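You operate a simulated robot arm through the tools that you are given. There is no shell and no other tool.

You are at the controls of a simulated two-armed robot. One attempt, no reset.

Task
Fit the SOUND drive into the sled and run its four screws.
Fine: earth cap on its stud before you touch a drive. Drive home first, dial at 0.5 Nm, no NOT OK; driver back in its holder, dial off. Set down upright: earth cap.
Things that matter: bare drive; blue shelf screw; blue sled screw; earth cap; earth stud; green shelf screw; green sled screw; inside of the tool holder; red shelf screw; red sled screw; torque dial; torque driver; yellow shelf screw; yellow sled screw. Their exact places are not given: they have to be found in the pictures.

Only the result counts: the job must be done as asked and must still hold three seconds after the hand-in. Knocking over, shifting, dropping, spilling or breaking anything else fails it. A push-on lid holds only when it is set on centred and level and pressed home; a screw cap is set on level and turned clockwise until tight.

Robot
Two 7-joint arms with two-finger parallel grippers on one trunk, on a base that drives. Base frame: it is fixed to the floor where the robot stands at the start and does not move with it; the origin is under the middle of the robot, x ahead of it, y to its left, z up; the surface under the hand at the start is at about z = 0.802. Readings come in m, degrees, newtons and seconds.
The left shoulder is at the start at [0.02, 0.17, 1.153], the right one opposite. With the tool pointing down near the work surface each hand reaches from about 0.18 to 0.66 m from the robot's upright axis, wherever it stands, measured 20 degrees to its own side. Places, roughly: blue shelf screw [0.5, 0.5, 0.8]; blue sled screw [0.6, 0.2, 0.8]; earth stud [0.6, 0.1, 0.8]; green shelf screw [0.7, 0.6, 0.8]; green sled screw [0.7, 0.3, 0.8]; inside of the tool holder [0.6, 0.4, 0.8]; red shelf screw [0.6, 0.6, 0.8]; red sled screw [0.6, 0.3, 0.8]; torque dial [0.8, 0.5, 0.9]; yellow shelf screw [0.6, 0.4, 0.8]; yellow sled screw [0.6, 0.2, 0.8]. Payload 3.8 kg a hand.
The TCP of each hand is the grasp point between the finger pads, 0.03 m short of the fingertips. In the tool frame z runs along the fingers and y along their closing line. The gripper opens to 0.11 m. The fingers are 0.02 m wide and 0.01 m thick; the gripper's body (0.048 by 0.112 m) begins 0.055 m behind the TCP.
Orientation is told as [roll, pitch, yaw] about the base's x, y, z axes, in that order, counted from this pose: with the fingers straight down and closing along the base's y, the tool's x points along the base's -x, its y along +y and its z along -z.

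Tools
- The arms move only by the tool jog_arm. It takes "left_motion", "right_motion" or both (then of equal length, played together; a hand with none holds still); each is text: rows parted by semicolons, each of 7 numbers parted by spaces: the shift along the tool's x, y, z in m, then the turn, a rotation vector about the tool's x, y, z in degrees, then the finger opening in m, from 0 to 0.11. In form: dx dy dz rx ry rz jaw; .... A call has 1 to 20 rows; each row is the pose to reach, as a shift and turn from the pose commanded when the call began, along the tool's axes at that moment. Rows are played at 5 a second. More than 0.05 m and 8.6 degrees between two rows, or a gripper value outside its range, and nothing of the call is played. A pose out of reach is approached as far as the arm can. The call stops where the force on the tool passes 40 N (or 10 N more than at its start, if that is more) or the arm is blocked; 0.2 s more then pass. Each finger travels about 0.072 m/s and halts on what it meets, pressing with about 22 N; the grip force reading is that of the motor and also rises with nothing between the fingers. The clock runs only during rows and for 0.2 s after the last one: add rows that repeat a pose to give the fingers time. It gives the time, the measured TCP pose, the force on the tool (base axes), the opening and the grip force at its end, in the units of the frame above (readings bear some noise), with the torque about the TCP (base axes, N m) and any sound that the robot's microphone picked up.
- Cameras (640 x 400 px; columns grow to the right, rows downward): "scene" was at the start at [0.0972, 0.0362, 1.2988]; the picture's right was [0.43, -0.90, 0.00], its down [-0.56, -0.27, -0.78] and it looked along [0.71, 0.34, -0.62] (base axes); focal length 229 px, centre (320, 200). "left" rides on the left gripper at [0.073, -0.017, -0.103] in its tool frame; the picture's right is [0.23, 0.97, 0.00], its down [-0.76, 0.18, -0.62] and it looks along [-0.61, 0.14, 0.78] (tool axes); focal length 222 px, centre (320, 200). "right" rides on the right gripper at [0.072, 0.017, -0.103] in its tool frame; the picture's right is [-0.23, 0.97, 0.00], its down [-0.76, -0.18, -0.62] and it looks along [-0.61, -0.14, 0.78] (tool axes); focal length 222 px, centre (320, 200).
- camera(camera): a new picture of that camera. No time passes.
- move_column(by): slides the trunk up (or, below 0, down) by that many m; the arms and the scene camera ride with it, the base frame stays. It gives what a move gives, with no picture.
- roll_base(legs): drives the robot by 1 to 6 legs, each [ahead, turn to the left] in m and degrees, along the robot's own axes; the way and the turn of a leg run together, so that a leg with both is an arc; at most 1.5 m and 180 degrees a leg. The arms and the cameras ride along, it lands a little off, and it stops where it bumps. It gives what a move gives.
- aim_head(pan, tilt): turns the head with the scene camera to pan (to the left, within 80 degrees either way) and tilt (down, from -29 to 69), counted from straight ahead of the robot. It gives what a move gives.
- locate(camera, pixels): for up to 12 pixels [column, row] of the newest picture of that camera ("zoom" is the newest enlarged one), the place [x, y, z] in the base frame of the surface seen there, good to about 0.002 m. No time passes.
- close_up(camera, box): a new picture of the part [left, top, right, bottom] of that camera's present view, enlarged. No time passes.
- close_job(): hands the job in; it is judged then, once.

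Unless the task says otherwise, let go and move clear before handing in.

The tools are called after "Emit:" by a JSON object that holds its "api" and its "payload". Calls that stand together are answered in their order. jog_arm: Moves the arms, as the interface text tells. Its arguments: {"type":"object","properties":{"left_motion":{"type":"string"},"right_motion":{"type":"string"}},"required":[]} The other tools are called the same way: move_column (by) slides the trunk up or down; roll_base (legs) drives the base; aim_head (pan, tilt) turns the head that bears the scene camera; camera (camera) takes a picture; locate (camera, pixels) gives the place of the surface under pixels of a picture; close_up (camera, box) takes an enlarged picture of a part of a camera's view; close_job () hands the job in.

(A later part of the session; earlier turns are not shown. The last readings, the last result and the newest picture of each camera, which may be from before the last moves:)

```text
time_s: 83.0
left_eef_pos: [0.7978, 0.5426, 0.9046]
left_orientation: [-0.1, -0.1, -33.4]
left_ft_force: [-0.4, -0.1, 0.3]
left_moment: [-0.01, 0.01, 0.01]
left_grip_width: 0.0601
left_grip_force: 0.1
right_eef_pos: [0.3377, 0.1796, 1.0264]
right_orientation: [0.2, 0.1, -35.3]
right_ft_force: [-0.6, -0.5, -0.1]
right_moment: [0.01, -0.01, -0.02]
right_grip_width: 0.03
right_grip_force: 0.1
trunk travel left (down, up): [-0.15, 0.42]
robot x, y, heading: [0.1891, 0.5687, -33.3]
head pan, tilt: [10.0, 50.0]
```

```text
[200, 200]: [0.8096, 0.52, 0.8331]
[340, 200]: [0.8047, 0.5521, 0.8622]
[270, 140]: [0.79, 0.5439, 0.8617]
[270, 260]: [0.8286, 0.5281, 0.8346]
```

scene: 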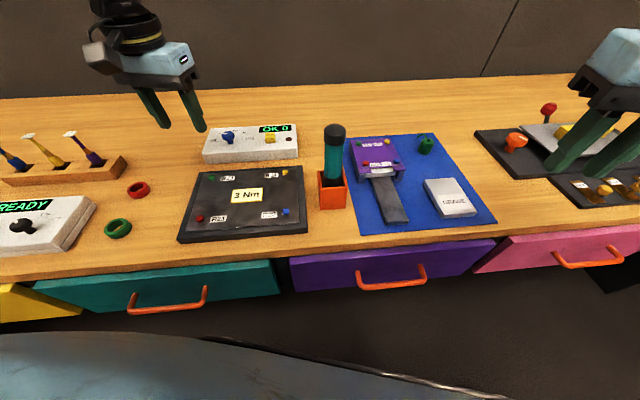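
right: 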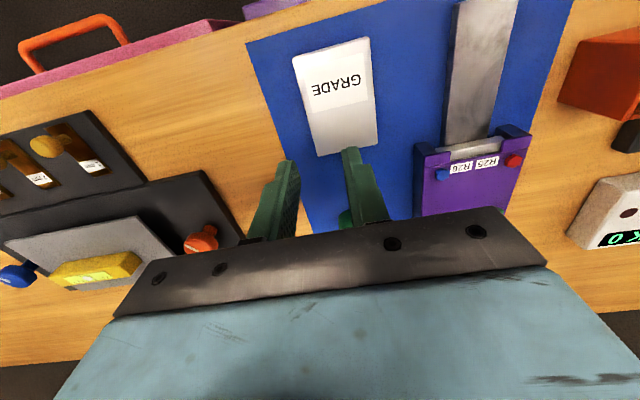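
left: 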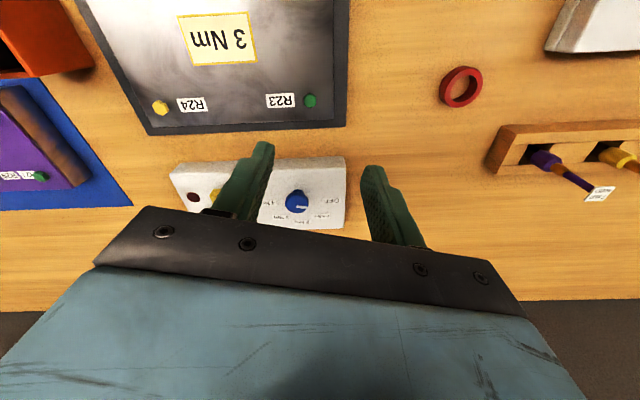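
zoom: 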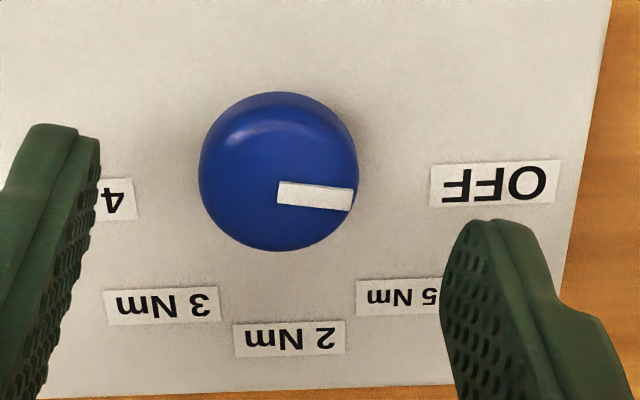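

Reached without trouble. Descending to z 0.877 and closing on the knob.

Emit:
{"api": "jog_arm", "payload": {"left_motion": "0 0 0.012 0 0 0 0.06;0 0 0.022 0 0 0 0.06;0 0 0.028 0 0 0 0.05;0 0 0.028 0 0 0 0.035;0 0 0.028 0 0 0 0.024;0 0 0.028 0 0 0 0.024;0 0 0.028 0 0 0 0.024"}}

Emit:
{"api": "close_up", "payload": {"camera": "left", "box": [270, 110, 390, 210]}}

```text
time_s: 84.6
left_eef_pos: [0.7967, 0.5444, 0.8761]
left_orientation: [0.0, 0.0, -33.3]
left_ft_force: [-1.9, -2.9, -1.9]
left_moment: [-0.34, -0.2, 0.0]
left_grip_width: 0.0293
left_grip_force: 45.1
right_eef_pos: [0.338, 0.1791, 1.0248]
right_orientation: [0.2, 0.1, -35.2]
right_ft_force: [0.1, 0.7, -0.9]
right_moment: [0.01, -0.03, -0.02]
right_grip_width: 0.03
right_grip_force: 0.0
trunk travel left (down, up): [-0.15, 0.42]
robot x, y, heading: [0.1837, 0.566, -33.4]
head pan, tilt: [10.0, 50.0]
```

```text
4.00 times, centred on (330, 160) of left
```

zoom: 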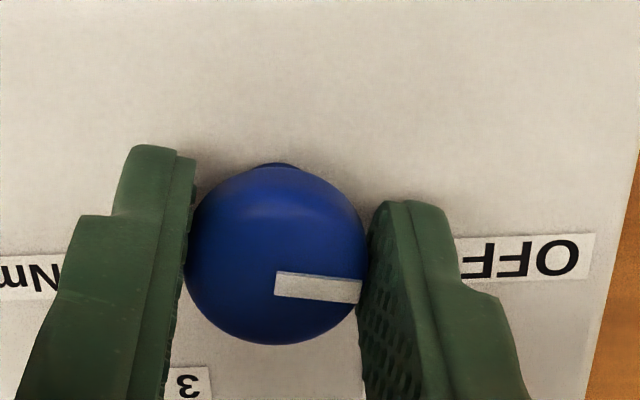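

The knob is gripped well. Turning it clockwise by 35° toward 0.5 Nm.

Emit:
{"api": "jog_arm", "payload": {"left_motion": "0 0 0 0 0 6 0.024;0 0 0 0 0 12 0.024;0 0 0 0 0 18 0.024;0 0 0 0 0 24 0.024;0 0 0 0 0 30 0.024;0 0 0 0 0 35 0.024;0 0 0 0 0 35 0.024"}}

Emit:
{"api": "close_up", "payload": {"camera": "left", "box": [250, 100, 400, 225]}}

Emit:
{"api": "close_up", "payload": {"camera": "scene", "box": [190, 100, 310, 175]}}

```text
time_s: 86.2
left_eef_pos: [0.7976, 0.5439, 0.8765]
left_orientation: [0.1, 0.0, -68.4]
left_ft_force: [13.6, 6.3, 2.1]
left_moment: [0.75, -0.16, -0.02]
left_grip_width: 0.0294
left_grip_force: 44.7
right_eef_pos: [0.339, 0.1806, 1.0248]
right_orientation: [0.1, 0.0, -35.2]
right_ft_force: [0.2, -0.2, -0.3]
right_moment: [-0.02, -0.01, -0.02]
right_grip_width: 0.0298
right_grip_force: 0.0
trunk travel left (down, up): [-0.15, 0.42]
robot x, y, heading: [0.1841, 0.5705, -33.5]
head pan, tilt: [10.0, 50.0]
```

```text
3.20 times, centred on (325, 162) of left
```

zoom: 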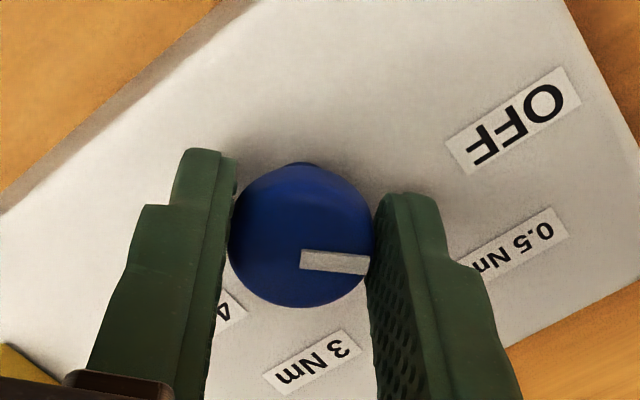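

```text
5.33 times, centred on (250, 138) of scene
```

zoom: 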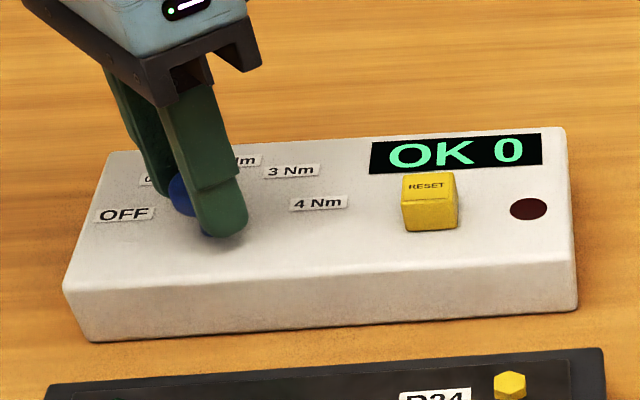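

The pointer turned with the hand and points toward the 0.5 Nm label. I'll release and lift to check.

Emit:
{"api": "jog_arm", "payload": {"left_motion": "0 0 0 0 0 0 0.04;0 0 0 0 0 0 0.06;0 0 -0.02 0 0 0 0.06;0 0 -0.06 0 0 0 0.07;0 0 -0.06 0 0 0 0.07"}}

Emit:
{"api": "close_up", "payload": {"camera": "left", "box": [250, 80, 400, 205]}}

Emit:
{"api": "locate", "payload": {"camera": "zoom", "pixels": [[320, 200], [400, 200]]}}

```text
time_s: 87.4
left_eef_pos: [0.7978, 0.5436, 0.9359]
left_orientation: [0.0, -0.1, -68.4]
left_ft_force: [0.4, -0.6, 0.4]
left_moment: [0.01, 0.01, 0.01]
left_grip_width: 0.0698
left_grip_force: 0.0
right_eef_pos: [0.3389, 0.1797, 1.0258]
right_orientation: [0.2, 0.1, -35.2]
right_ft_force: [-0.5, -0.4, -0.6]
right_moment: [-0.03, 0.01, 0.02]
right_grip_width: 0.0299
right_grip_force: 0.1
trunk travel left (down, up): [-0.15, 0.42]
robot x, y, heading: [0.1856, 0.5679, -33.1]
head pan, tilt: [10.0, 50.0]
```

```text
3.20 times, centred on (325, 142) of left
```

zoom: 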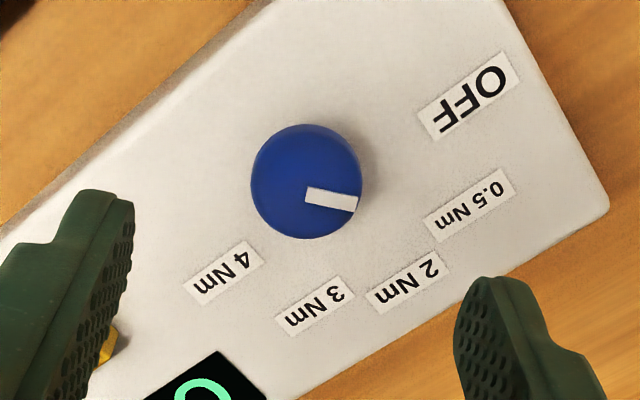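

```text
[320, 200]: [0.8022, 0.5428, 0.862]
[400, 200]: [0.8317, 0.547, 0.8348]
```

Emit:
{"api": "locate", "payload": {"camera": "zoom", "pixels": [[308, 196], [330, 199], [354, 204], [469, 205], [468, 96], [407, 283], [315, 307], [307, 180], [307, 130], [306, 234], [255, 180], [359, 180]]}}

Emit:
{"api": "close_up", "payload": {"camera": "scene", "box": [190, 100, 310, 175]}}

```text
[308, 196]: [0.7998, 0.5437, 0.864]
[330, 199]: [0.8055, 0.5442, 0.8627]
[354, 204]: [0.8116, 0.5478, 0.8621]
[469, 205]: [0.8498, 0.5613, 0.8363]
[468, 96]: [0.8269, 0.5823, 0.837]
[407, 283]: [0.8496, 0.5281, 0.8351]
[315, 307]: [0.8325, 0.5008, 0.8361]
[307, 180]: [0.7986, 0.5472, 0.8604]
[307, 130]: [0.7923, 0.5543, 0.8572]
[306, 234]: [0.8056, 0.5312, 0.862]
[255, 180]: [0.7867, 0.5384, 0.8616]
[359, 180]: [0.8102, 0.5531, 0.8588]
```

```text
5.33 times, centred on (250, 138) of scene
```

zoom: 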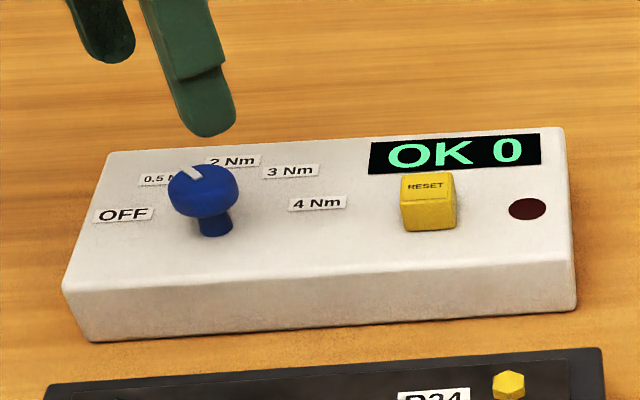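

The pointer is at ≈19°, matching the 0.5 Nm mark at 18.6°. Now I'll retract the left hand and examine the driver and its holder.

Emit:
{"api": "jog_arm", "payload": {"left_motion": "0.0 0.02 -0.03 0 0 -8 0.07;0.0 0.04 -0.06 0 0 -16 0.07;0.0 0.07 -0.09 0 0 -24 0.07;0 0.1 -0.12 0 0 -32 0.07;0 0.13 -0.15 0 0 -35 0.07;0.02 0.17 -0.17 0 0 -35 0.07;0.04 0.2 -0.18 0 0 -35 0.07"}}

Emit:
{"api": "close_up", "payload": {"camera": "scene", "box": [300, 110, 370, 220]}}

Emit:
{"api": "camera", "payload": {"camera": "right"}}

```text
time_s: 89.0
left_eef_pos: [0.9003, 0.6757, 1.0954]
left_orientation: [-0.1, -0.2, -33.3]
left_ft_force: [0.1, 0.7, -0.2]
left_moment: [0.0, -0.05, -0.01]
left_grip_width: 0.0701
left_grip_force: 0.0
left hand out of reach, approached as far as the arm can: row 4, 5, 6, 7
right_eef_pos: [0.3372, 0.1808, 1.0273]
right_orientation: [0.0, 0.1, -35.2]
right_ft_force: [0.6, 0.2, 0.3]
right_moment: [-0.03, -0.01, 0.03]
right_grip_width: 0.03
right_grip_force: 0.1
trunk travel left (down, up): [-0.15, 0.42]
robot x, y, heading: [0.1847, 0.568, -33.5]
head pan, tilt: [10.0, 50.0]
```

```text
3.64 times, centred on (335, 165) of scene
```

zoom: 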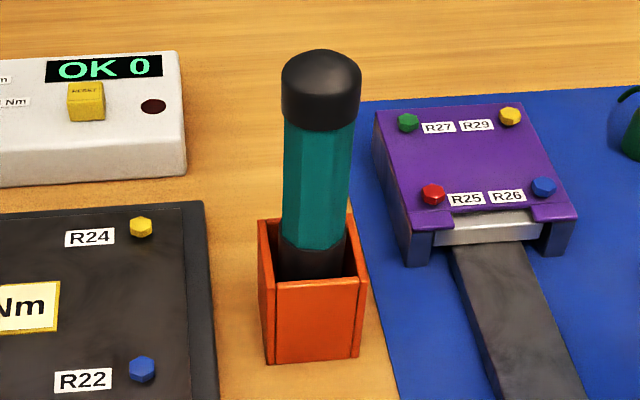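

```text
taken
```

right: 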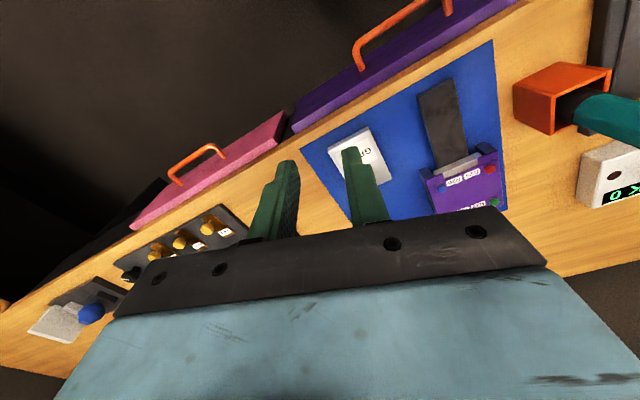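

I'll retract the left arm further and measure the driver and holder in the scene view.

Emit:
{"api": "jog_arm", "payload": {"left_motion": "0.04 0.01 0 0 0 0 0.07;0.08 0.02 0 0 0 0 0.07;0.12 0.03 0 0 0 0 0.07;0.16 0.04 0 0 0 0 0.07;0.2 0.05 0 0 0 0 0.07;0.24 0.05 0 0 0 0 0.07"}}

Emit:
{"api": "close_up", "payload": {"camera": "scene", "box": [300, 110, 370, 220]}}

Emit:
{"api": "locate", "payload": {"camera": "zoom", "pixels": [[320, 60], [320, 100], [290, 180], [320, 180], [348, 180], [320, 235], [315, 260], [265, 222], [365, 280], [277, 285], [275, 360], [345, 215]]}}

```text
time_s: 90.4
left_eef_pos: [0.7281, 0.8473, 1.0987]
left_orientation: [-0.1, -0.1, -33.5]
left_ft_force: [-0.6, -0.6, -0.4]
left_moment: [-0.01, -0.03, 0.0]
left_grip_width: 0.0698
left_grip_force: 0.2
right_eef_pos: [0.3364, 0.1801, 1.026]
right_orientation: [0.2, 0.2, -35.2]
right_ft_force: [0.7, 0.3, 0.2]
right_moment: [0.0, -0.01, 0.02]
right_grip_width: 0.03
right_grip_force: 0.0
trunk travel left (down, up): [-0.15, 0.42]
robot x, y, heading: [0.179, 0.5706, -33.5]
head pan, tilt: [10.0, 50.0]
```

```text
3.64 times, centred on (335, 165) of scene
```

zoom: 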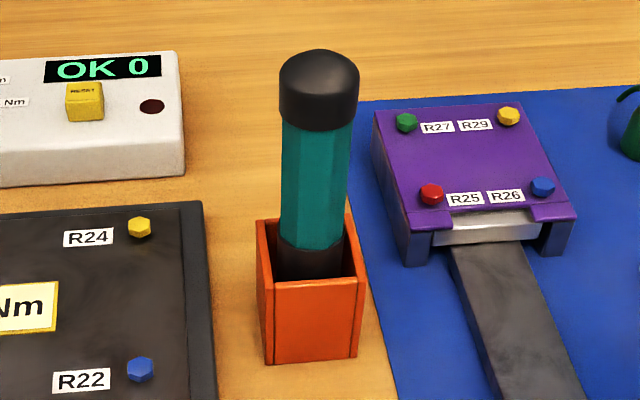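

```text
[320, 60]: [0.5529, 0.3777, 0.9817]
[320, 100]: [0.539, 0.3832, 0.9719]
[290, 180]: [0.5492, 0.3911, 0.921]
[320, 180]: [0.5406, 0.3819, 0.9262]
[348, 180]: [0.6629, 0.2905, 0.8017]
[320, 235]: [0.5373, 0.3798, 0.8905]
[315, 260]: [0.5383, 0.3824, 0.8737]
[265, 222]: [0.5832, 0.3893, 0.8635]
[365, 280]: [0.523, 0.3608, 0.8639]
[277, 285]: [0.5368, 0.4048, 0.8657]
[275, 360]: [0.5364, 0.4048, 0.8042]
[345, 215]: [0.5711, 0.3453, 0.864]
```

Driver axis ≈ (0.554, 0.3745), cap top 0.982, holder centre (0.5536,0.375), rim z 0.864. I'll bring the right hand above it, fingers wide, to look down on it.

Emit:
{"api": "jog_arm", "payload": {"right_motion": "-0.01 0.04 -0.02 0 0 0 0.05;-0.02 0.08 -0.034 0 0 0 0.07;-0.03 0.12 -0.034 0 0 0 0.09;-0.035 0.16 -0.034 0 0 0 0.1;-0.04 0.2 -0.034 0 0 0 0.1;-0.05 0.24 -0.034 0 0 0 0.1;-0.065 0.284 -0.034 0 0 0 0.1;-0.065 0.284 -0.034 0 0 0 0.1"}}

Emit:
{"api": "camera", "payload": {"camera": "right"}}

Emit:
{"api": "close_up", "payload": {"camera": "scene", "box": [280, 60, 380, 200]}}

```text
time_s: 92.2
left_eef_pos: [0.7305, 0.8467, 1.0998]
left_orientation: [0.0, -0.1, -33.5]
left_ft_force: [-0.8, -0.4, 0.5]
left_moment: [-0.02, 0.0, -0.02]
left_grip_width: 0.0698
left_grip_force: 0.1
right_eef_pos: [0.5548, 0.3731, 1.0593]
right_orientation: [0.1, 0.1, -35.2]
right_ft_force: [-0.5, 0.9, -0.1]
right_moment: [0.0, 0.04, 0.0]
right_grip_width: 0.0999
right_grip_force: 0.0
trunk travel left (down, up): [-0.15, 0.42]
robot x, y, heading: [0.1798, 0.569, -33.5]
head pan, tilt: [10.0, 50.0]
```

```text
taken
```

right: 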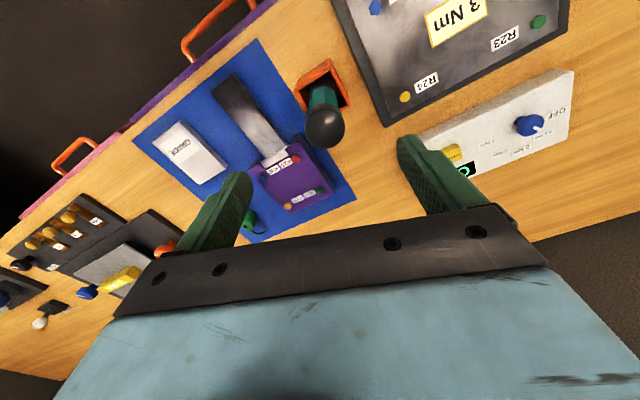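

```text
2.86 times, centred on (330, 130) of scene
```

zoom: 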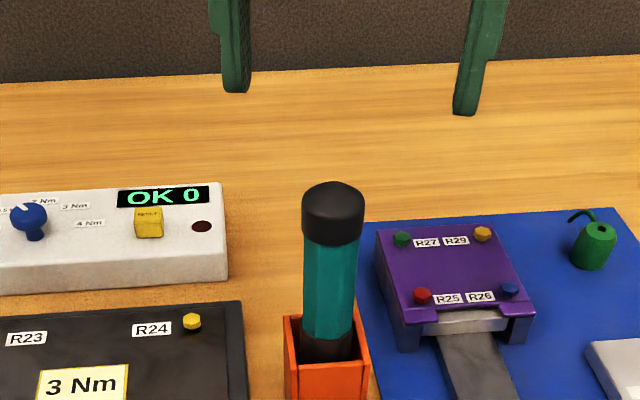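

The driver stands upright under the hand (cap at (325,127)). I'll locate its cap edges for the axis.

Emit:
{"api": "close_up", "payload": {"camera": "right", "box": [280, 50, 370, 160]}}

Emit:
{"api": "locate", "payload": {"camera": "right", "pixels": [[307, 127], [343, 127], [325, 128], [325, 110], [325, 144], [325, 100], [312, 100], [336, 98]]}}

```text
3.64 times, centred on (325, 105) of right
```

zoom: 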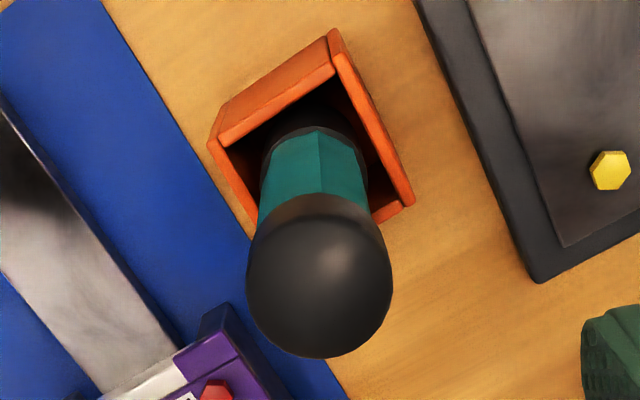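

```text
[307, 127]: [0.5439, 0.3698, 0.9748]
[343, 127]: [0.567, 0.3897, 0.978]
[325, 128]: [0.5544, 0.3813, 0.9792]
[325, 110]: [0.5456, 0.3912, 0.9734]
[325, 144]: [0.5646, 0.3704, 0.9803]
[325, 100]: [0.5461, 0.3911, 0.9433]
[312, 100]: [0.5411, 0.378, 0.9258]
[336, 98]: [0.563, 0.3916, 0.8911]
```

Driver axis ≈ (0.555,0.380), cap ≈0.035 m wide. I'll centre on it and descend so the fingers straddle the cap and upper handle.

Emit:
{"api": "jog_arm", "payload": {"right_motion": "0.0038 0.0057 0.02 0 0 0 0.09;0.0038 0.0057 0.05 0 0 0 0.09;0.0038 0.0057 0.08 0 0 0 0.09;0.0038 0.0057 0.1 0 0 0 0.08;0.0038 0.0057 0.12 0 0 0 0.08;0.0038 0.0057 0.12 0 0 0 0.08"}}

Emit:
{"api": "close_up", "payload": {"camera": "scene", "box": [290, 90, 380, 210]}}

Emit:
{"api": "camera", "payload": {"camera": "right"}}

```text
time_s: 93.6
left_eef_pos: [0.7292, 0.849, 1.0989]
left_orientation: [-0.1, 0.0, -33.4]
left_ft_force: [0.1, -0.1, -0.5]
left_moment: [-0.02, 0.0, -0.03]
left_grip_width: 0.07
left_grip_force: 0.0
right_eef_pos: [0.5556, 0.3802, 0.94]
right_orientation: [0.1, 0.1, -35.2]
right_ft_force: [-0.9, 0.4, -0.8]
right_moment: [0.0, -0.01, 0.04]
right_grip_width: 0.0798
right_grip_force: 0.0
trunk travel left (down, up): [-0.15, 0.42]
robot x, y, heading: [0.1837, 0.5693, -33.5]
head pan, tilt: [10.0, 50.0]
```

```text
3.33 times, centred on (335, 150) of scene
```

zoom: 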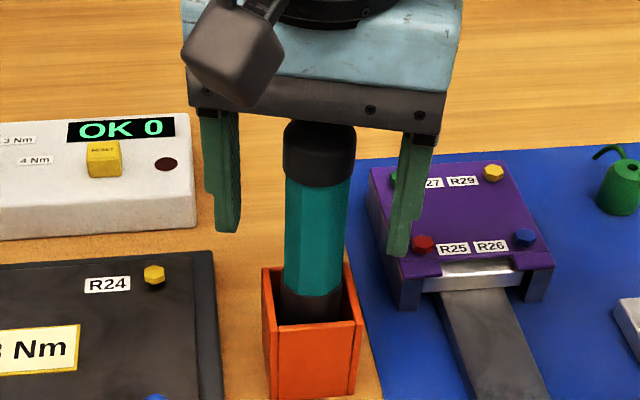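

```text
taken
```

right: 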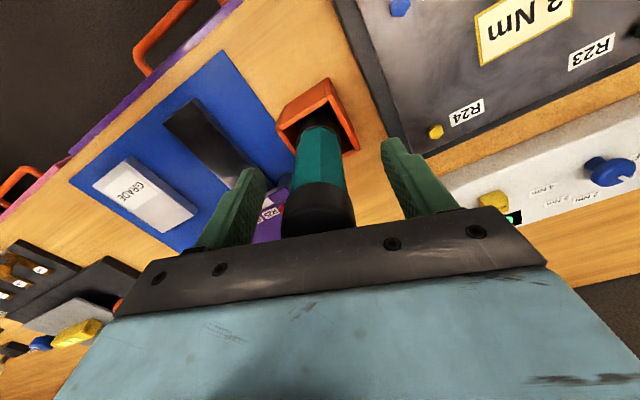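

The driver is well centred between the fingers. Closing the grip.

Emit:
{"api": "jog_arm", "payload": {"right_motion": "0 0 0 0 0 0 0.06;0 0 0 0 0 0 0.04;0 0 0 0 0 0 0.025;0 0 0 0 0 0 0.025;0 0 0 0 0 0 0.025"}}

Emit:
{"api": "close_up", "payload": {"camera": "scene", "box": [290, 90, 380, 210]}}

Emit:
{"api": "camera", "payload": {"camera": "right"}}

```text
time_s: 94.8
left_eef_pos: [0.7292, 0.8468, 1.0991]
left_orientation: [-0.2, -0.1, -33.4]
left_ft_force: [-0.2, -0.5, 0.3]
left_moment: [0.03, -0.02, -0.02]
left_grip_width: 0.0699
left_grip_force: 0.0
right_eef_pos: [0.556, 0.38, 0.9405]
right_orientation: [0.2, 0.1, -35.2]
right_ft_force: [-1.9, -1.8, 0.0]
right_moment: [-0.27, 0.18, -0.05]
right_grip_width: 0.0342
right_grip_force: 21.9
trunk travel left (down, up): [-0.15, 0.42]
robot x, y, heading: [0.1822, 0.5713, -33.2]
head pan, tilt: [10.0, 50.0]
```

```text
3.33 times, centred on (335, 150) of scene
```

zoom: 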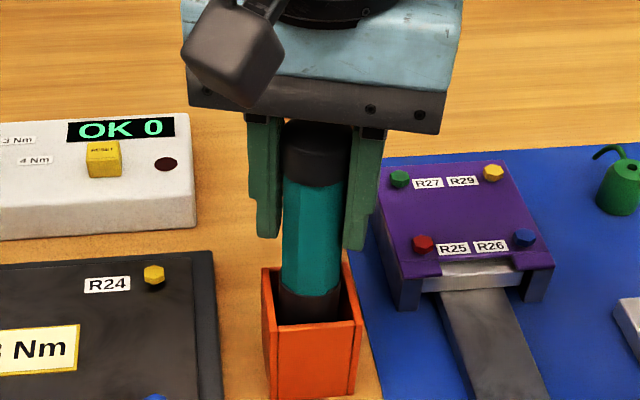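

```text
taken
```

right: 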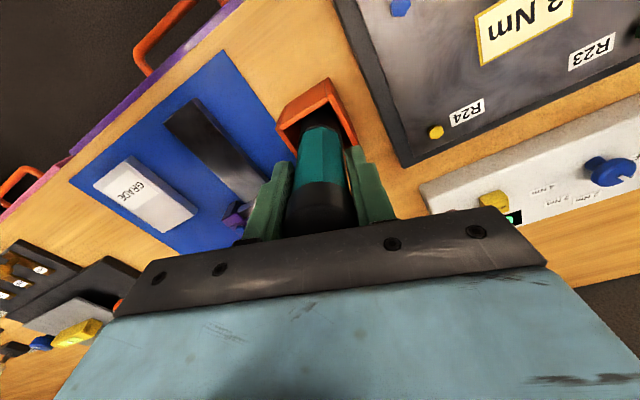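

Gripped (0.0342 m). I'll lift it straight up and look at the bit.

Emit:
{"api": "jog_arm", "payload": {"right_motion": "0 0 -0.015 0 0 0 0.025;0 0 -0.04 0 0 0 0.025;0 0 -0.07 0 0 0 0.025;0 0 -0.1 0 0 0 0.025;0 0 -0.13 0 0 0 0.025;0 0 -0.13 0 0 0 0.025"}}

Emit:
{"api": "close_up", "payload": {"camera": "scene", "box": [290, 60, 390, 200]}}

Emit:
{"api": "camera", "payload": {"camera": "right"}}

```text
time_s: 96.2
left_eef_pos: [0.7295, 0.8475, 1.0999]
left_orientation: [-0.1, -0.1, -33.3]
left_ft_force: [0.3, -0.4, 0.1]
left_moment: [0.0, -0.02, 0.0]
left_grip_width: 0.0701
left_grip_force: 0.1
right_eef_pos: [0.5546, 0.3808, 1.0697]
right_orientation: [0.2, 0.0, -35.1]
right_ft_force: [0.6, 0.3, -2.1]
right_moment: [0.0, -0.04, 0.03]
right_grip_width: 0.0343
right_grip_force: 22.1
trunk travel left (down, up): [-0.15, 0.42]
robot x, y, heading: [0.1844, 0.5698, -33.4]
head pan, tilt: [10.0, 50.0]
```

```text
2.86 times, centred on (340, 130) of scene
```

zoom: 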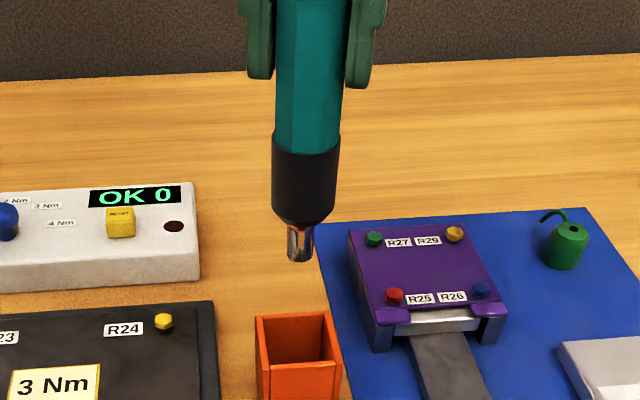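

```text
taken
```

right: 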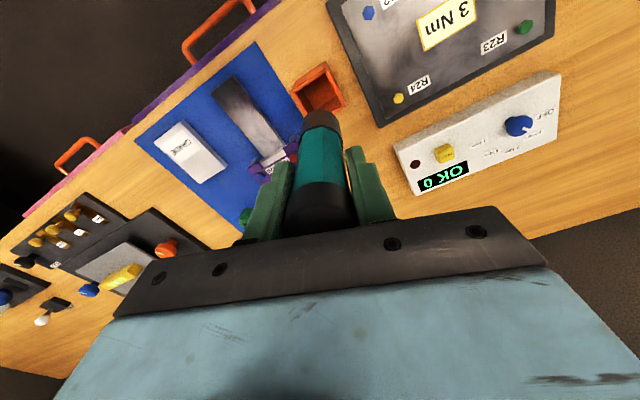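

The driver ends in a metal socket (zoom (300,245)). I'll locate its tip and the screws.

Emit:
{"api": "close_up", "payload": {"camera": "scene", "box": [300, 100, 370, 160]}}

Emit:
{"api": "locate", "payload": {"camera": "zoom", "pixels": [[320, 200]]}}

```text
6.67 times, centred on (335, 130) of scene
```

zoom: 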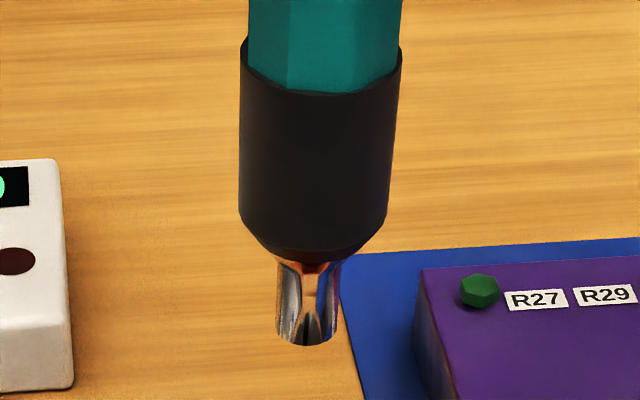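

```text
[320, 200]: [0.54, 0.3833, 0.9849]
```

Emit:
{"api": "locate", "payload": {"camera": "zoom", "pixels": [[305, 335], [280, 320], [334, 320], [305, 300], [305, 268], [242, 150], [390, 150], [318, 150], [255, 40], [395, 40], [320, 40], [318, 230]]}}

```text
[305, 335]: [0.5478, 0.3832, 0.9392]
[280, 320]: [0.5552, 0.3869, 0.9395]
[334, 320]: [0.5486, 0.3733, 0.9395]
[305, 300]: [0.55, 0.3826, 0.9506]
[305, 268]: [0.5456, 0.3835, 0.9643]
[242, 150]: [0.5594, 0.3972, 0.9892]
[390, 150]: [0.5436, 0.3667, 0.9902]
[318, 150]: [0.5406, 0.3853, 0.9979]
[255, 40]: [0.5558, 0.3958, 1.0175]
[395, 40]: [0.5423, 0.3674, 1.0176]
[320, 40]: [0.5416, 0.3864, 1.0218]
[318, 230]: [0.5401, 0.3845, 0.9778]
```

The socket's rim is ≈0.133 m below the TCP, centre ≈ (0.5535,0.380). Now the screw heads in the same camera.

Emit:
{"api": "close_up", "payload": {"camera": "scene", "box": [350, 125, 430, 185]}}

```text
6.67 times, centred on (390, 155) of scene
```

zoom: 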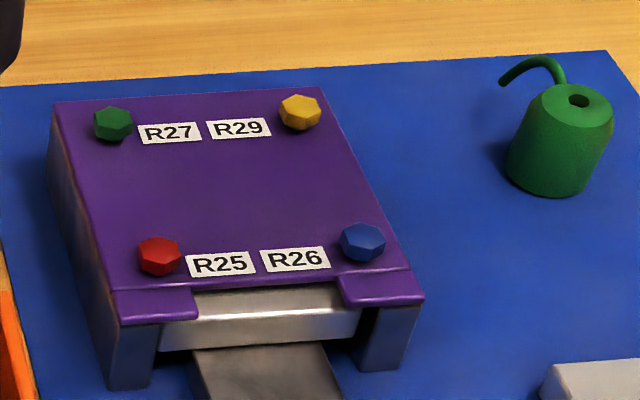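

Emit:
{"api": "locate", "payload": {"camera": "zoom", "pixels": [[112, 118], [300, 107], [158, 251], [363, 237], [141, 254], [178, 252], [344, 240], [384, 238], [112, 132], [300, 122], [158, 265], [362, 252]]}}

```text
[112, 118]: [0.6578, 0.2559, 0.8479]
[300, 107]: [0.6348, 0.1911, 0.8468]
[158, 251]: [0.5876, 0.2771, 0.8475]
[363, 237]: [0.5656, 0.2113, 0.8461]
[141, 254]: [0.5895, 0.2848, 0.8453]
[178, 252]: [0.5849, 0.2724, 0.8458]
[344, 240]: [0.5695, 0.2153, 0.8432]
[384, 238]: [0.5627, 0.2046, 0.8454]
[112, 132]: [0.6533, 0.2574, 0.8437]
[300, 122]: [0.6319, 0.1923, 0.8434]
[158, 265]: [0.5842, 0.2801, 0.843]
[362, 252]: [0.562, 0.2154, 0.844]
```

Screw heads stand at z≈0.848 (raised). I'll hover the socket about 14 mm above the red screw (0.5875,0.2775) and compare in the picture.

Emit:
{"api": "jog_arm", "payload": {"right_motion": "-0.03 -0.022 0 0 0 0 0.025;-0.06 -0.044 0.01 0 0 0 0.025;-0.0864 -0.0643 0.03 0 0 0 0.025;-0.0864 -0.0643 0.06 0 0 0 0.025;-0.0864 -0.0643 0.0747 0 0 0 0.025;-0.0864 -0.0643 0.0747 0 0 0 0.025"}}

Emit:
{"api": "close_up", "payload": {"camera": "scene", "box": [340, 110, 410, 180]}}

Emit:
{"api": "camera", "payload": {"camera": "right"}}

Emit:
{"api": "camera", "payload": {"camera": "left"}}

```text
time_s: 97.6
left_eef_pos: [0.7306, 0.8468, 1.0996]
left_orientation: [-0.1, -0.1, -33.5]
left_ft_force: [0.3, 0.7, 0.0]
left_moment: [0.01, 0.0, -0.01]
left_grip_width: 0.0697
left_grip_force: 0.1
right_eef_pos: [0.5894, 0.2786, 0.996]
right_orientation: [0.3, 0.2, -35.2]
right_ft_force: [0.2, -0.4, -2.2]
right_moment: [0.01, 0.02, 0.02]
right_grip_width: 0.0342
right_grip_force: 22.1
trunk travel left (down, up): [-0.15, 0.42]
robot x, y, heading: [0.1822, 0.5699, -33.2]
head pan, tilt: [10.0, 50.0]
```

```text
5.71 times, centred on (375, 145) of scene
```

zoom: 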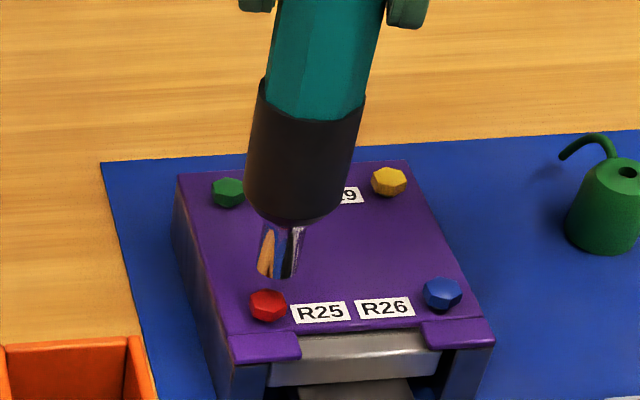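

```text
taken
```

right: 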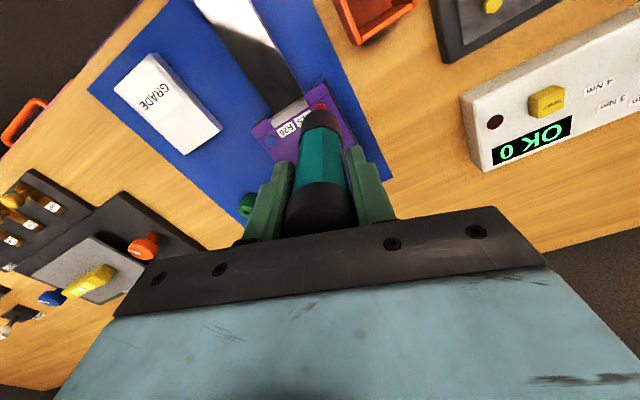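

```text
taken
```

left: 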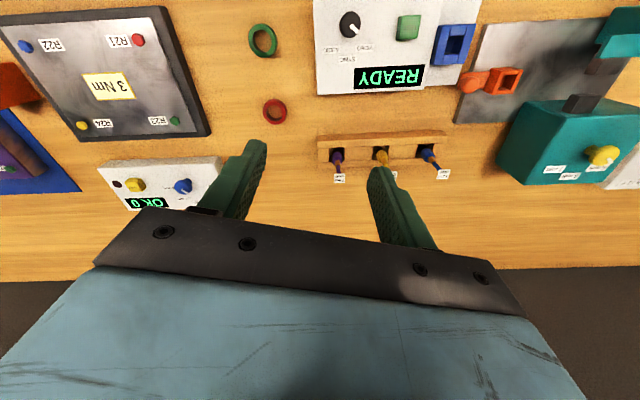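

Tip at zoom (273,275), screw head at (268,298): along the driver's slant they line up. I'll check depth via located points.

Emit:
{"api": "close_up", "payload": {"camera": "scene", "box": [350, 140, 390, 175]}}

Emit:
{"api": "locate", "payload": {"camera": "zoom", "pixels": [[320, 200]]}}

```text
11.43 times, centred on (370, 158) of scene
```

zoom: 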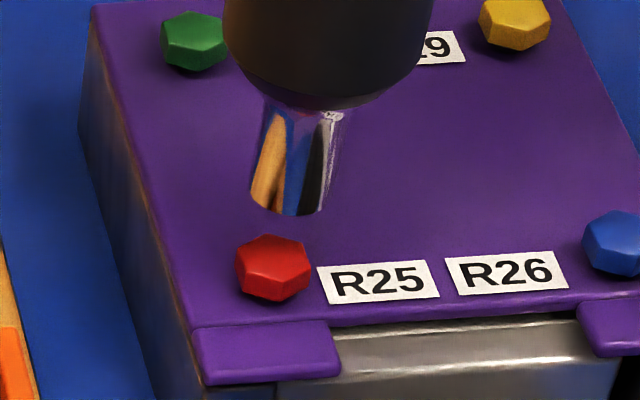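

```text
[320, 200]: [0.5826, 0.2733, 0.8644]
```

Emit:
{"api": "locate", "payload": {"camera": "zoom", "pixels": [[285, 208], [254, 190], [318, 205], [290, 180], [268, 170], [315, 150], [272, 255], [240, 262], [308, 262], [272, 242], [272, 285], [250, 245]]}}

```text
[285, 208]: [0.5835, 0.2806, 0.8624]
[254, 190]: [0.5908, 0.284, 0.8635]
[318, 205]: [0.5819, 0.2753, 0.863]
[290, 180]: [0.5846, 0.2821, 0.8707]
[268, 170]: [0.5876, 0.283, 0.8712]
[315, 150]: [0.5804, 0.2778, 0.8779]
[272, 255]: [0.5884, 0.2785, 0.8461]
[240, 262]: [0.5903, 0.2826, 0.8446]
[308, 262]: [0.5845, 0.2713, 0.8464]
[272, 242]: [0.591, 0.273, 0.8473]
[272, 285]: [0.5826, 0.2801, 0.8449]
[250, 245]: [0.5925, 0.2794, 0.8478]
```

Tip and screw agree within about 1 mm. Descending onto the red screw, watching force and display.

Emit:
{"api": "jog_arm", "payload": {"right_motion": "0 0 0.006 0 0 0 0.025;0 0 0.011 0 0 0 0.025;0 0 0.014 0 0 0 0.025;0 0 0.016 0 0 0 0.025;0 0 0.018 0 0 0 0.025"}}

Emit:
{"api": "close_up", "payload": {"camera": "scene", "box": [350, 140, 390, 175]}}

Emit:
{"api": "close_up", "payload": {"camera": "scene", "box": [210, 105, 310, 165]}}

```text
time_s: 98.8
left_eef_pos: [0.7289, 0.8483, 1.0995]
left_orientation: [-0.1, -0.1, -33.4]
left_ft_force: [-0.5, -0.4, 0.4]
left_moment: [0.0, -0.01, 0.0]
left_grip_width: 0.0699
left_grip_force: 0.2
right_eef_pos: [0.5884, 0.2794, 0.9785]
right_orientation: [0.3, -0.1, -35.2]
right_ft_force: [1.4, -1.8, 12.7]
right_moment: [-0.28, -0.16, 0.01]
right_grip_width: 0.0346
right_grip_force: 22.0
trunk travel left (down, up): [-0.15, 0.42]
robot x, y, heading: [0.1843, 0.5686, -33.6]
head pan, tilt: [10.0, 50.0]
```

```text
11.43 times, centred on (370, 158) of scene
```

zoom: 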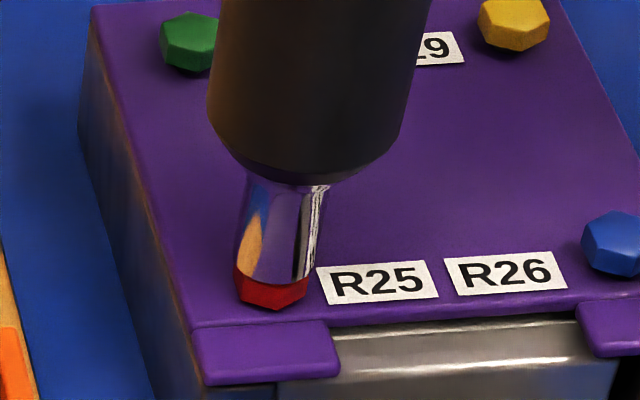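

```text
6.40 times, centred on (260, 135) of scene
```

zoom: 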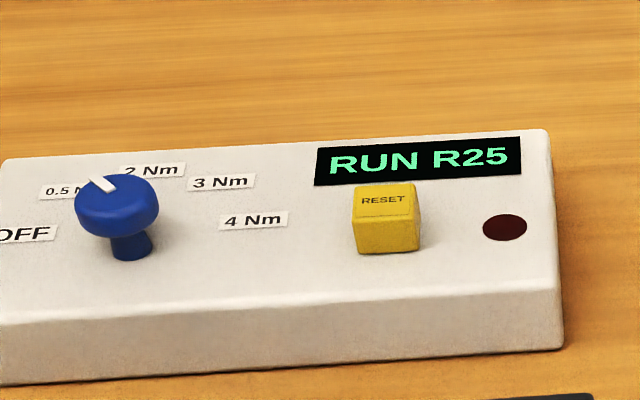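

The display reads "RUN R25": the driver is running by itself. I'll keep pressing, following down gently.

Emit:
{"api": "jog_arm", "payload": {"right_motion": "0 0 0.001 0 0 0 0.025;0 0 0.001 0 0 0 0.025;0 0 0.002 0 0 0 0.025"}}

Emit:
{"api": "close_up", "payload": {"camera": "scene", "box": [210, 105, 310, 165]}}

Emit:
{"api": "close_up", "payload": {"camera": "scene", "box": [350, 140, 390, 175]}}

```text
time_s: 99.6
left_eef_pos: [0.7288, 0.8471, 1.099]
left_orientation: [-0.1, -0.2, -33.4]
left_ft_force: [1.0, -0.5, -0.6]
left_moment: [0.01, -0.01, -0.02]
left_grip_width: 0.0701
left_grip_force: 0.1
right_eef_pos: [0.5868, 0.2793, 0.9775]
right_orientation: [0.2, -0.1, -35.2]
right_ft_force: [3.1, -2.6, 20.7]
right_moment: [-0.34, -0.33, 0.04]
right_grip_width: 0.0344
right_grip_force: 22.1
trunk travel left (down, up): [-0.15, 0.42]
robot x, y, heading: [0.1851, 0.5694, -33.5]
head pan, tilt: [10.0, 50.0]
```

```text
6.40 times, centred on (260, 135) of scene
```

zoom: 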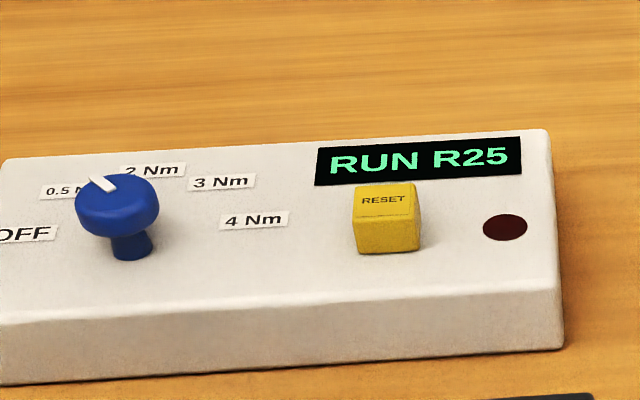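

```text
11.43 times, centred on (370, 158) of scene
```

zoom: 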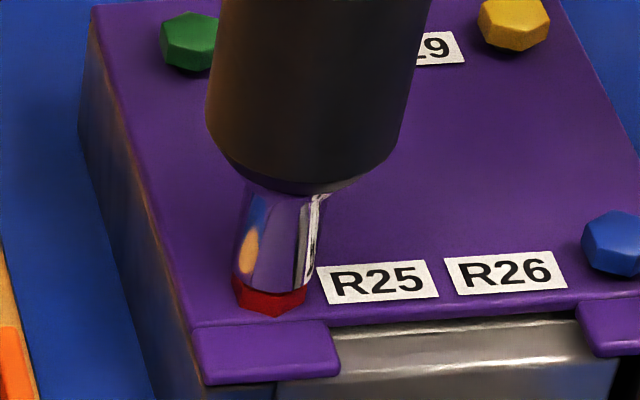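

Still running; the screw is sinking. Holding the press about a second.

Emit:
{"api": "jog_arm", "payload": {"right_motion": "0 0 0 0 0 0 0.025;0 0 0 0 0 0 0.025;0 0 0 0 0 0 0.025;0 0 0 0 0 0 0.025;0 0 0 0 0 0 0.025"}}

Emit:
{"api": "close_up", "payload": {"camera": "scene", "box": [210, 105, 310, 165]}}

Emit:
{"api": "close_up", "payload": {"camera": "scene", "box": [350, 140, 390, 175]}}

```text
time_s: 100.8
left_eef_pos: [0.7288, 0.8491, 1.0992]
left_orientation: [-0.1, -0.2, -33.5]
left_ft_force: [0.7, -0.7, 0.3]
left_moment: [0.0, -0.02, -0.02]
left_grip_width: 0.0698
left_grip_force: 0.0
right_eef_pos: [0.5882, 0.2793, 0.9771]
right_orientation: [0.2, 0.0, -35.2]
right_ft_force: [3.1, -3.2, 24.0]
right_moment: [-0.42, -0.44, -0.01]
right_grip_width: 0.0341
right_grip_force: 22.2
trunk travel left (down, up): [-0.15, 0.42]
robot x, y, heading: [0.1814, 0.5693, -33.1]
head pan, tilt: [10.0, 50.0]
```

```text
6.40 times, centred on (260, 135) of scene
```

zoom: 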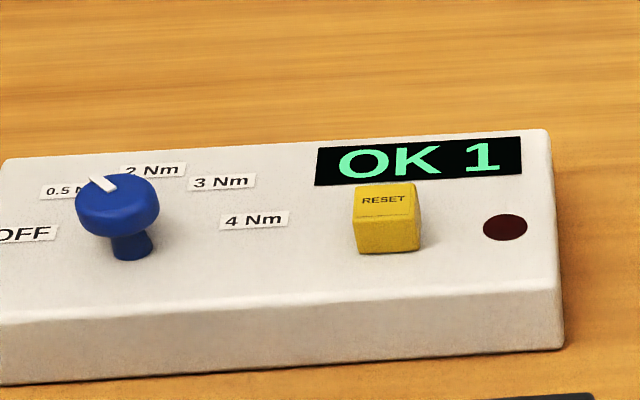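

```text
11.43 times, centred on (370, 158) of scene
```

zoom: 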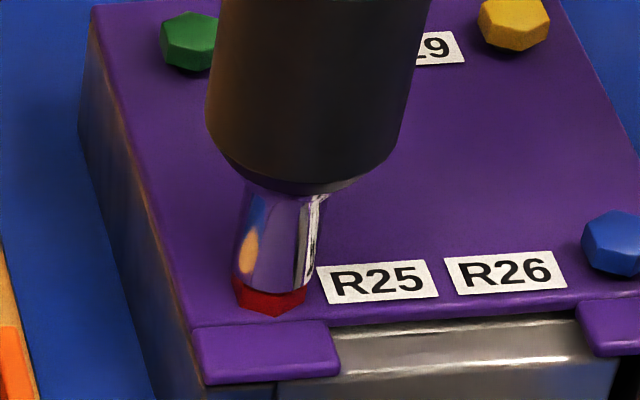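

"OK 1". I'll lift 25 mm and shift over to the blue screw (R26).

Emit:
{"api": "jog_arm", "payload": {"right_motion": "0 0 -0.01 0 0 0 0.025;0 0 -0.028 0 0 0 0.025;-0.01 -0.033 -0.028 0 0 0 0.025;-0.0204 -0.0664 -0.028 0 0 0 0.025;-0.0204 -0.0664 -0.021 0 0 0 0.025;-0.0204 -0.0664 -0.021 0 0 0 0.025"}}

Emit:
{"api": "close_up", "payload": {"camera": "scene", "box": [370, 130, 420, 180]}}

Emit:
{"api": "close_up", "payload": {"camera": "scene", "box": [210, 105, 310, 165]}}

```text
time_s: 102.2
left_eef_pos: [0.7301, 0.8468, 1.0991]
left_orientation: [-0.2, -0.1, -33.4]
left_ft_force: [-0.2, -0.4, 0.1]
left_moment: [-0.01, 0.02, 0.03]
left_grip_width: 0.0698
left_grip_force: 0.1
right_eef_pos: [0.5671, 0.2126, 0.9953]
right_orientation: [0.2, 0.1, -35.1]
right_ft_force: [-0.5, -0.2, -2.1]
right_moment: [0.01, 0.03, 0.01]
right_grip_width: 0.034
right_grip_force: 22.0
trunk travel left (down, up): [-0.15, 0.42]
robot x, y, heading: [0.1844, 0.5698, -33.3]
head pan, tilt: [10.0, 50.0]
```

```text
8.00 times, centred on (395, 155) of scene
```

zoom: 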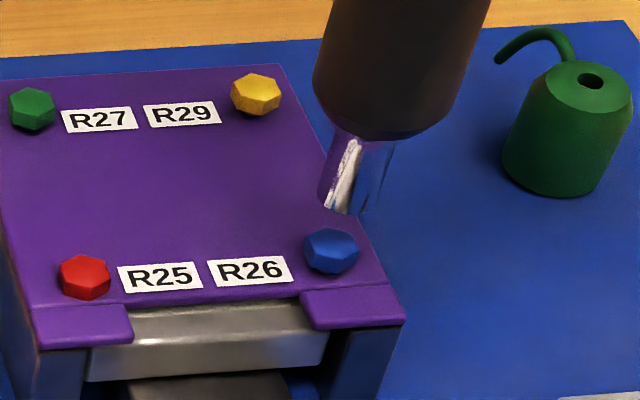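

```text
6.40 times, centred on (260, 135) of scene
```

zoom: 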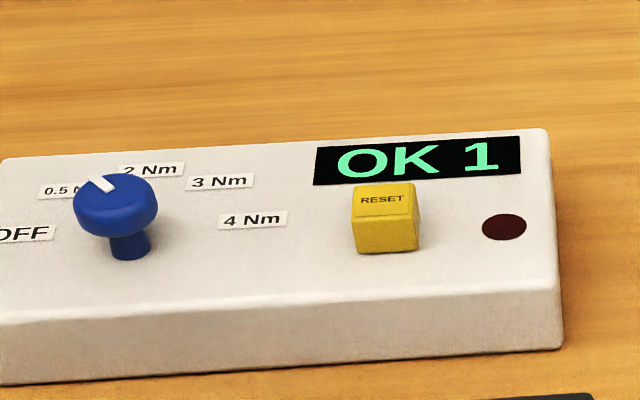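

Hovering over blue; the socket's right side mirrors the mat, so I'll verify with located points.

Emit:
{"api": "locate", "payload": {"camera": "zoom", "pixels": [[325, 195], [345, 205], [362, 205], [370, 200], [340, 180], [365, 175], [330, 235], [307, 245], [357, 245], [330, 262], [335, 228]]}}

Emit:
{"api": "close_up", "payload": {"camera": "scene", "box": [395, 145, 425, 170]}}

```text
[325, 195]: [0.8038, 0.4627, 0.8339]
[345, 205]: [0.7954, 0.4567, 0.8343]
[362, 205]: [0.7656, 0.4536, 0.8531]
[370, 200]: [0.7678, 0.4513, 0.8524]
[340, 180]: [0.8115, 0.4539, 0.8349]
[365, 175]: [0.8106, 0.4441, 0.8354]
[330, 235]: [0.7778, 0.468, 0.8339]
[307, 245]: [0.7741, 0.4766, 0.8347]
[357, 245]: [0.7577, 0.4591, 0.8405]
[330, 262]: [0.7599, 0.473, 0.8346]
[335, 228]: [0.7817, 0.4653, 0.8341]
```

```text
16.00 times, centred on (410, 158) of scene
```

zoom: 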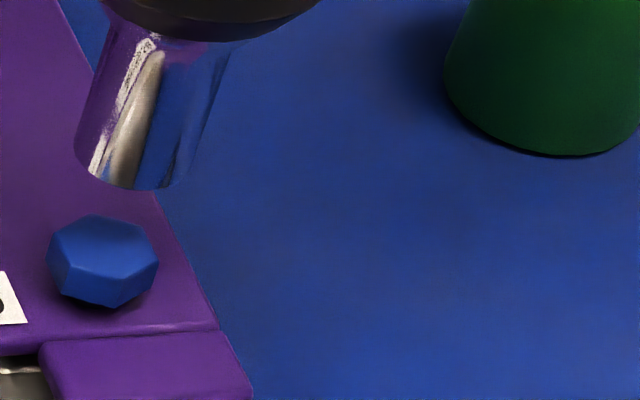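

Emit:
{"api": "locate", "payload": {"camera": "zoom", "pixels": [[78, 150], [130, 185], [185, 175], [110, 120], [190, 130], [150, 120], [103, 235], [50, 250], [156, 255], [103, 218], [104, 300], [104, 268]]}}

```text
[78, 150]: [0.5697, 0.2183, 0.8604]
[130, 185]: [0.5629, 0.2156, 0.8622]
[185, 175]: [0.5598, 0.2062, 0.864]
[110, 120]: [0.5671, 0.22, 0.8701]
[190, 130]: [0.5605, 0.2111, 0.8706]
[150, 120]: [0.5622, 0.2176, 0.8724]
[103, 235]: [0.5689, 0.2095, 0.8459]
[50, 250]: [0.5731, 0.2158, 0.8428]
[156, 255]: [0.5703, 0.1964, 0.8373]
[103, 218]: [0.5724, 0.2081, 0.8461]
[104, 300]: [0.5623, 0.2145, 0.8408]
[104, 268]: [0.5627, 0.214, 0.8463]
```

The socket is ~1.5 mm short in the viewing direction; I'll shift 1 mm forward and descend onto the blue screw.

Emit:
{"api": "jog_arm", "payload": {"right_motion": "-0.001 0 0.006 0 0 0 0.025;-0.001 0 0.011 0 0 0 0.025;-0.001 0 0.014 0 0 0 0.025;-0.001 0 0.016 0 0 0 0.025;-0.001 0 0.018 0 0 0 0.025"}}

Emit:
{"api": "close_up", "payload": {"camera": "scene", "box": [370, 140, 420, 180]}}

Emit:
{"api": "close_up", "payload": {"camera": "scene", "box": [210, 105, 310, 165]}}

```text
time_s: 103.4
left_eef_pos: [0.7275, 0.8483, 1.0996]
left_orientation: [-0.1, 0.0, -33.5]
left_ft_force: [0.4, -0.8, -1.0]
left_moment: [-0.02, 0.0, -0.01]
left_grip_width: 0.0696
left_grip_force: 0.0
right_eef_pos: [0.5666, 0.214, 0.9805]
right_orientation: [0.2, 0.0, -35.3]
right_ft_force: [-0.9, -1.3, 9.3]
right_moment: [-0.19, 0.12, 0.03]
right_grip_width: 0.0343
right_grip_force: 22.1
trunk travel left (down, up): [-0.15, 0.42]
robot x, y, heading: [0.1818, 0.5727, -33.5]
head pan, tilt: [10.0, 50.0]
```

```text
10.00 times, centred on (395, 160) of scene
```

zoom: 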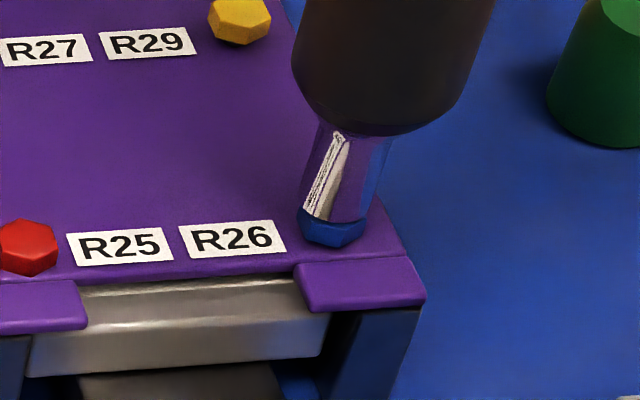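

```text
6.40 times, centred on (260, 135) of scene
```

zoom: 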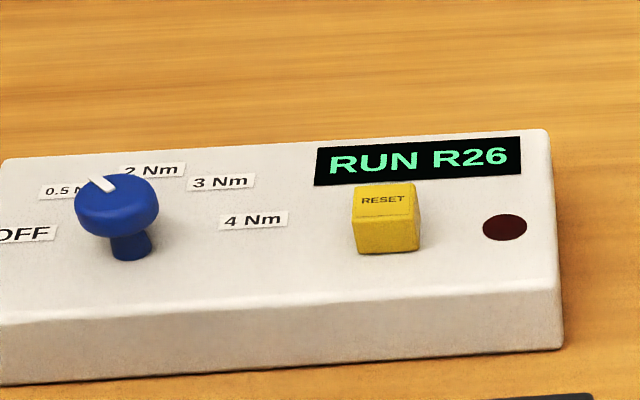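

"RUN R26". Holding with a slight follow-down until it finishes.

Emit:
{"api": "jog_arm", "payload": {"right_motion": "0 0 0.001 0 0 0 0.025;0 0 0.001 0 0 0 0.025;0 0 0.002 0 0 0 0.025;0 0 0.002 0 0 0 0.025;0 0 0.003 0 0 0 0.025;0 0 0.003 0 0 0 0.025;0 0 0.003 0 0 0 0.025;0 0 0.003 0 0 0 0.025;0 0 0.003 0 0 0 0.025;0 0 0.003 0 0 0 0.025"}}

Emit:
{"api": "close_up", "payload": {"camera": "scene", "box": [210, 105, 310, 165]}}

Emit:
{"api": "close_up", "payload": {"camera": "scene", "box": [370, 140, 420, 180]}}

```text
time_s: 105.6
left_eef_pos: [0.729, 0.8484, 1.0992]
left_orientation: [-0.1, -0.1, -33.4]
left_ft_force: [0.3, 0.3, 0.1]
left_moment: [0.0, 0.0, -0.03]
left_grip_width: 0.0698
left_grip_force: 0.0
right_eef_pos: [0.5668, 0.213, 0.9772]
right_orientation: [0.2, -0.1, -35.2]
right_ft_force: [4.5, -2.3, 22.5]
right_moment: [-0.46, -0.36, 0.02]
right_grip_width: 0.0343
right_grip_force: 21.6
trunk travel left (down, up): [-0.15, 0.42]
robot x, y, heading: [0.1828, 0.5691, -33.3]
head pan, tilt: [10.0, 50.0]
```

```text
6.40 times, centred on (260, 135) of scene
```

zoom: 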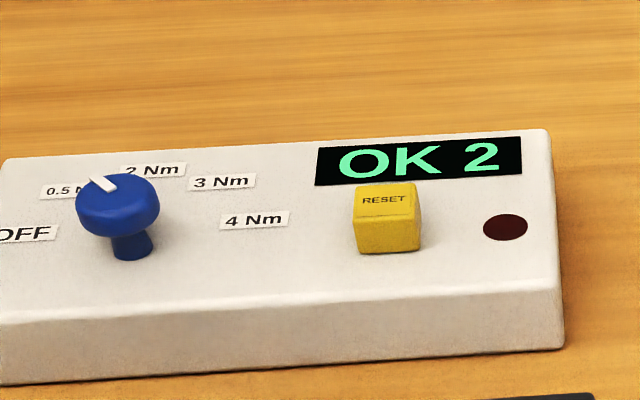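

```text
10.00 times, centred on (395, 160) of scene
```

zoom: 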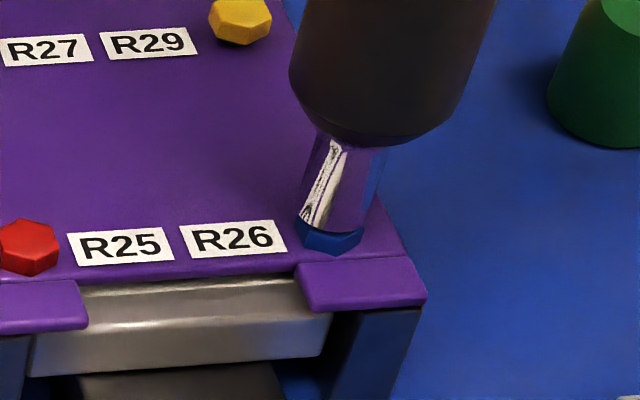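

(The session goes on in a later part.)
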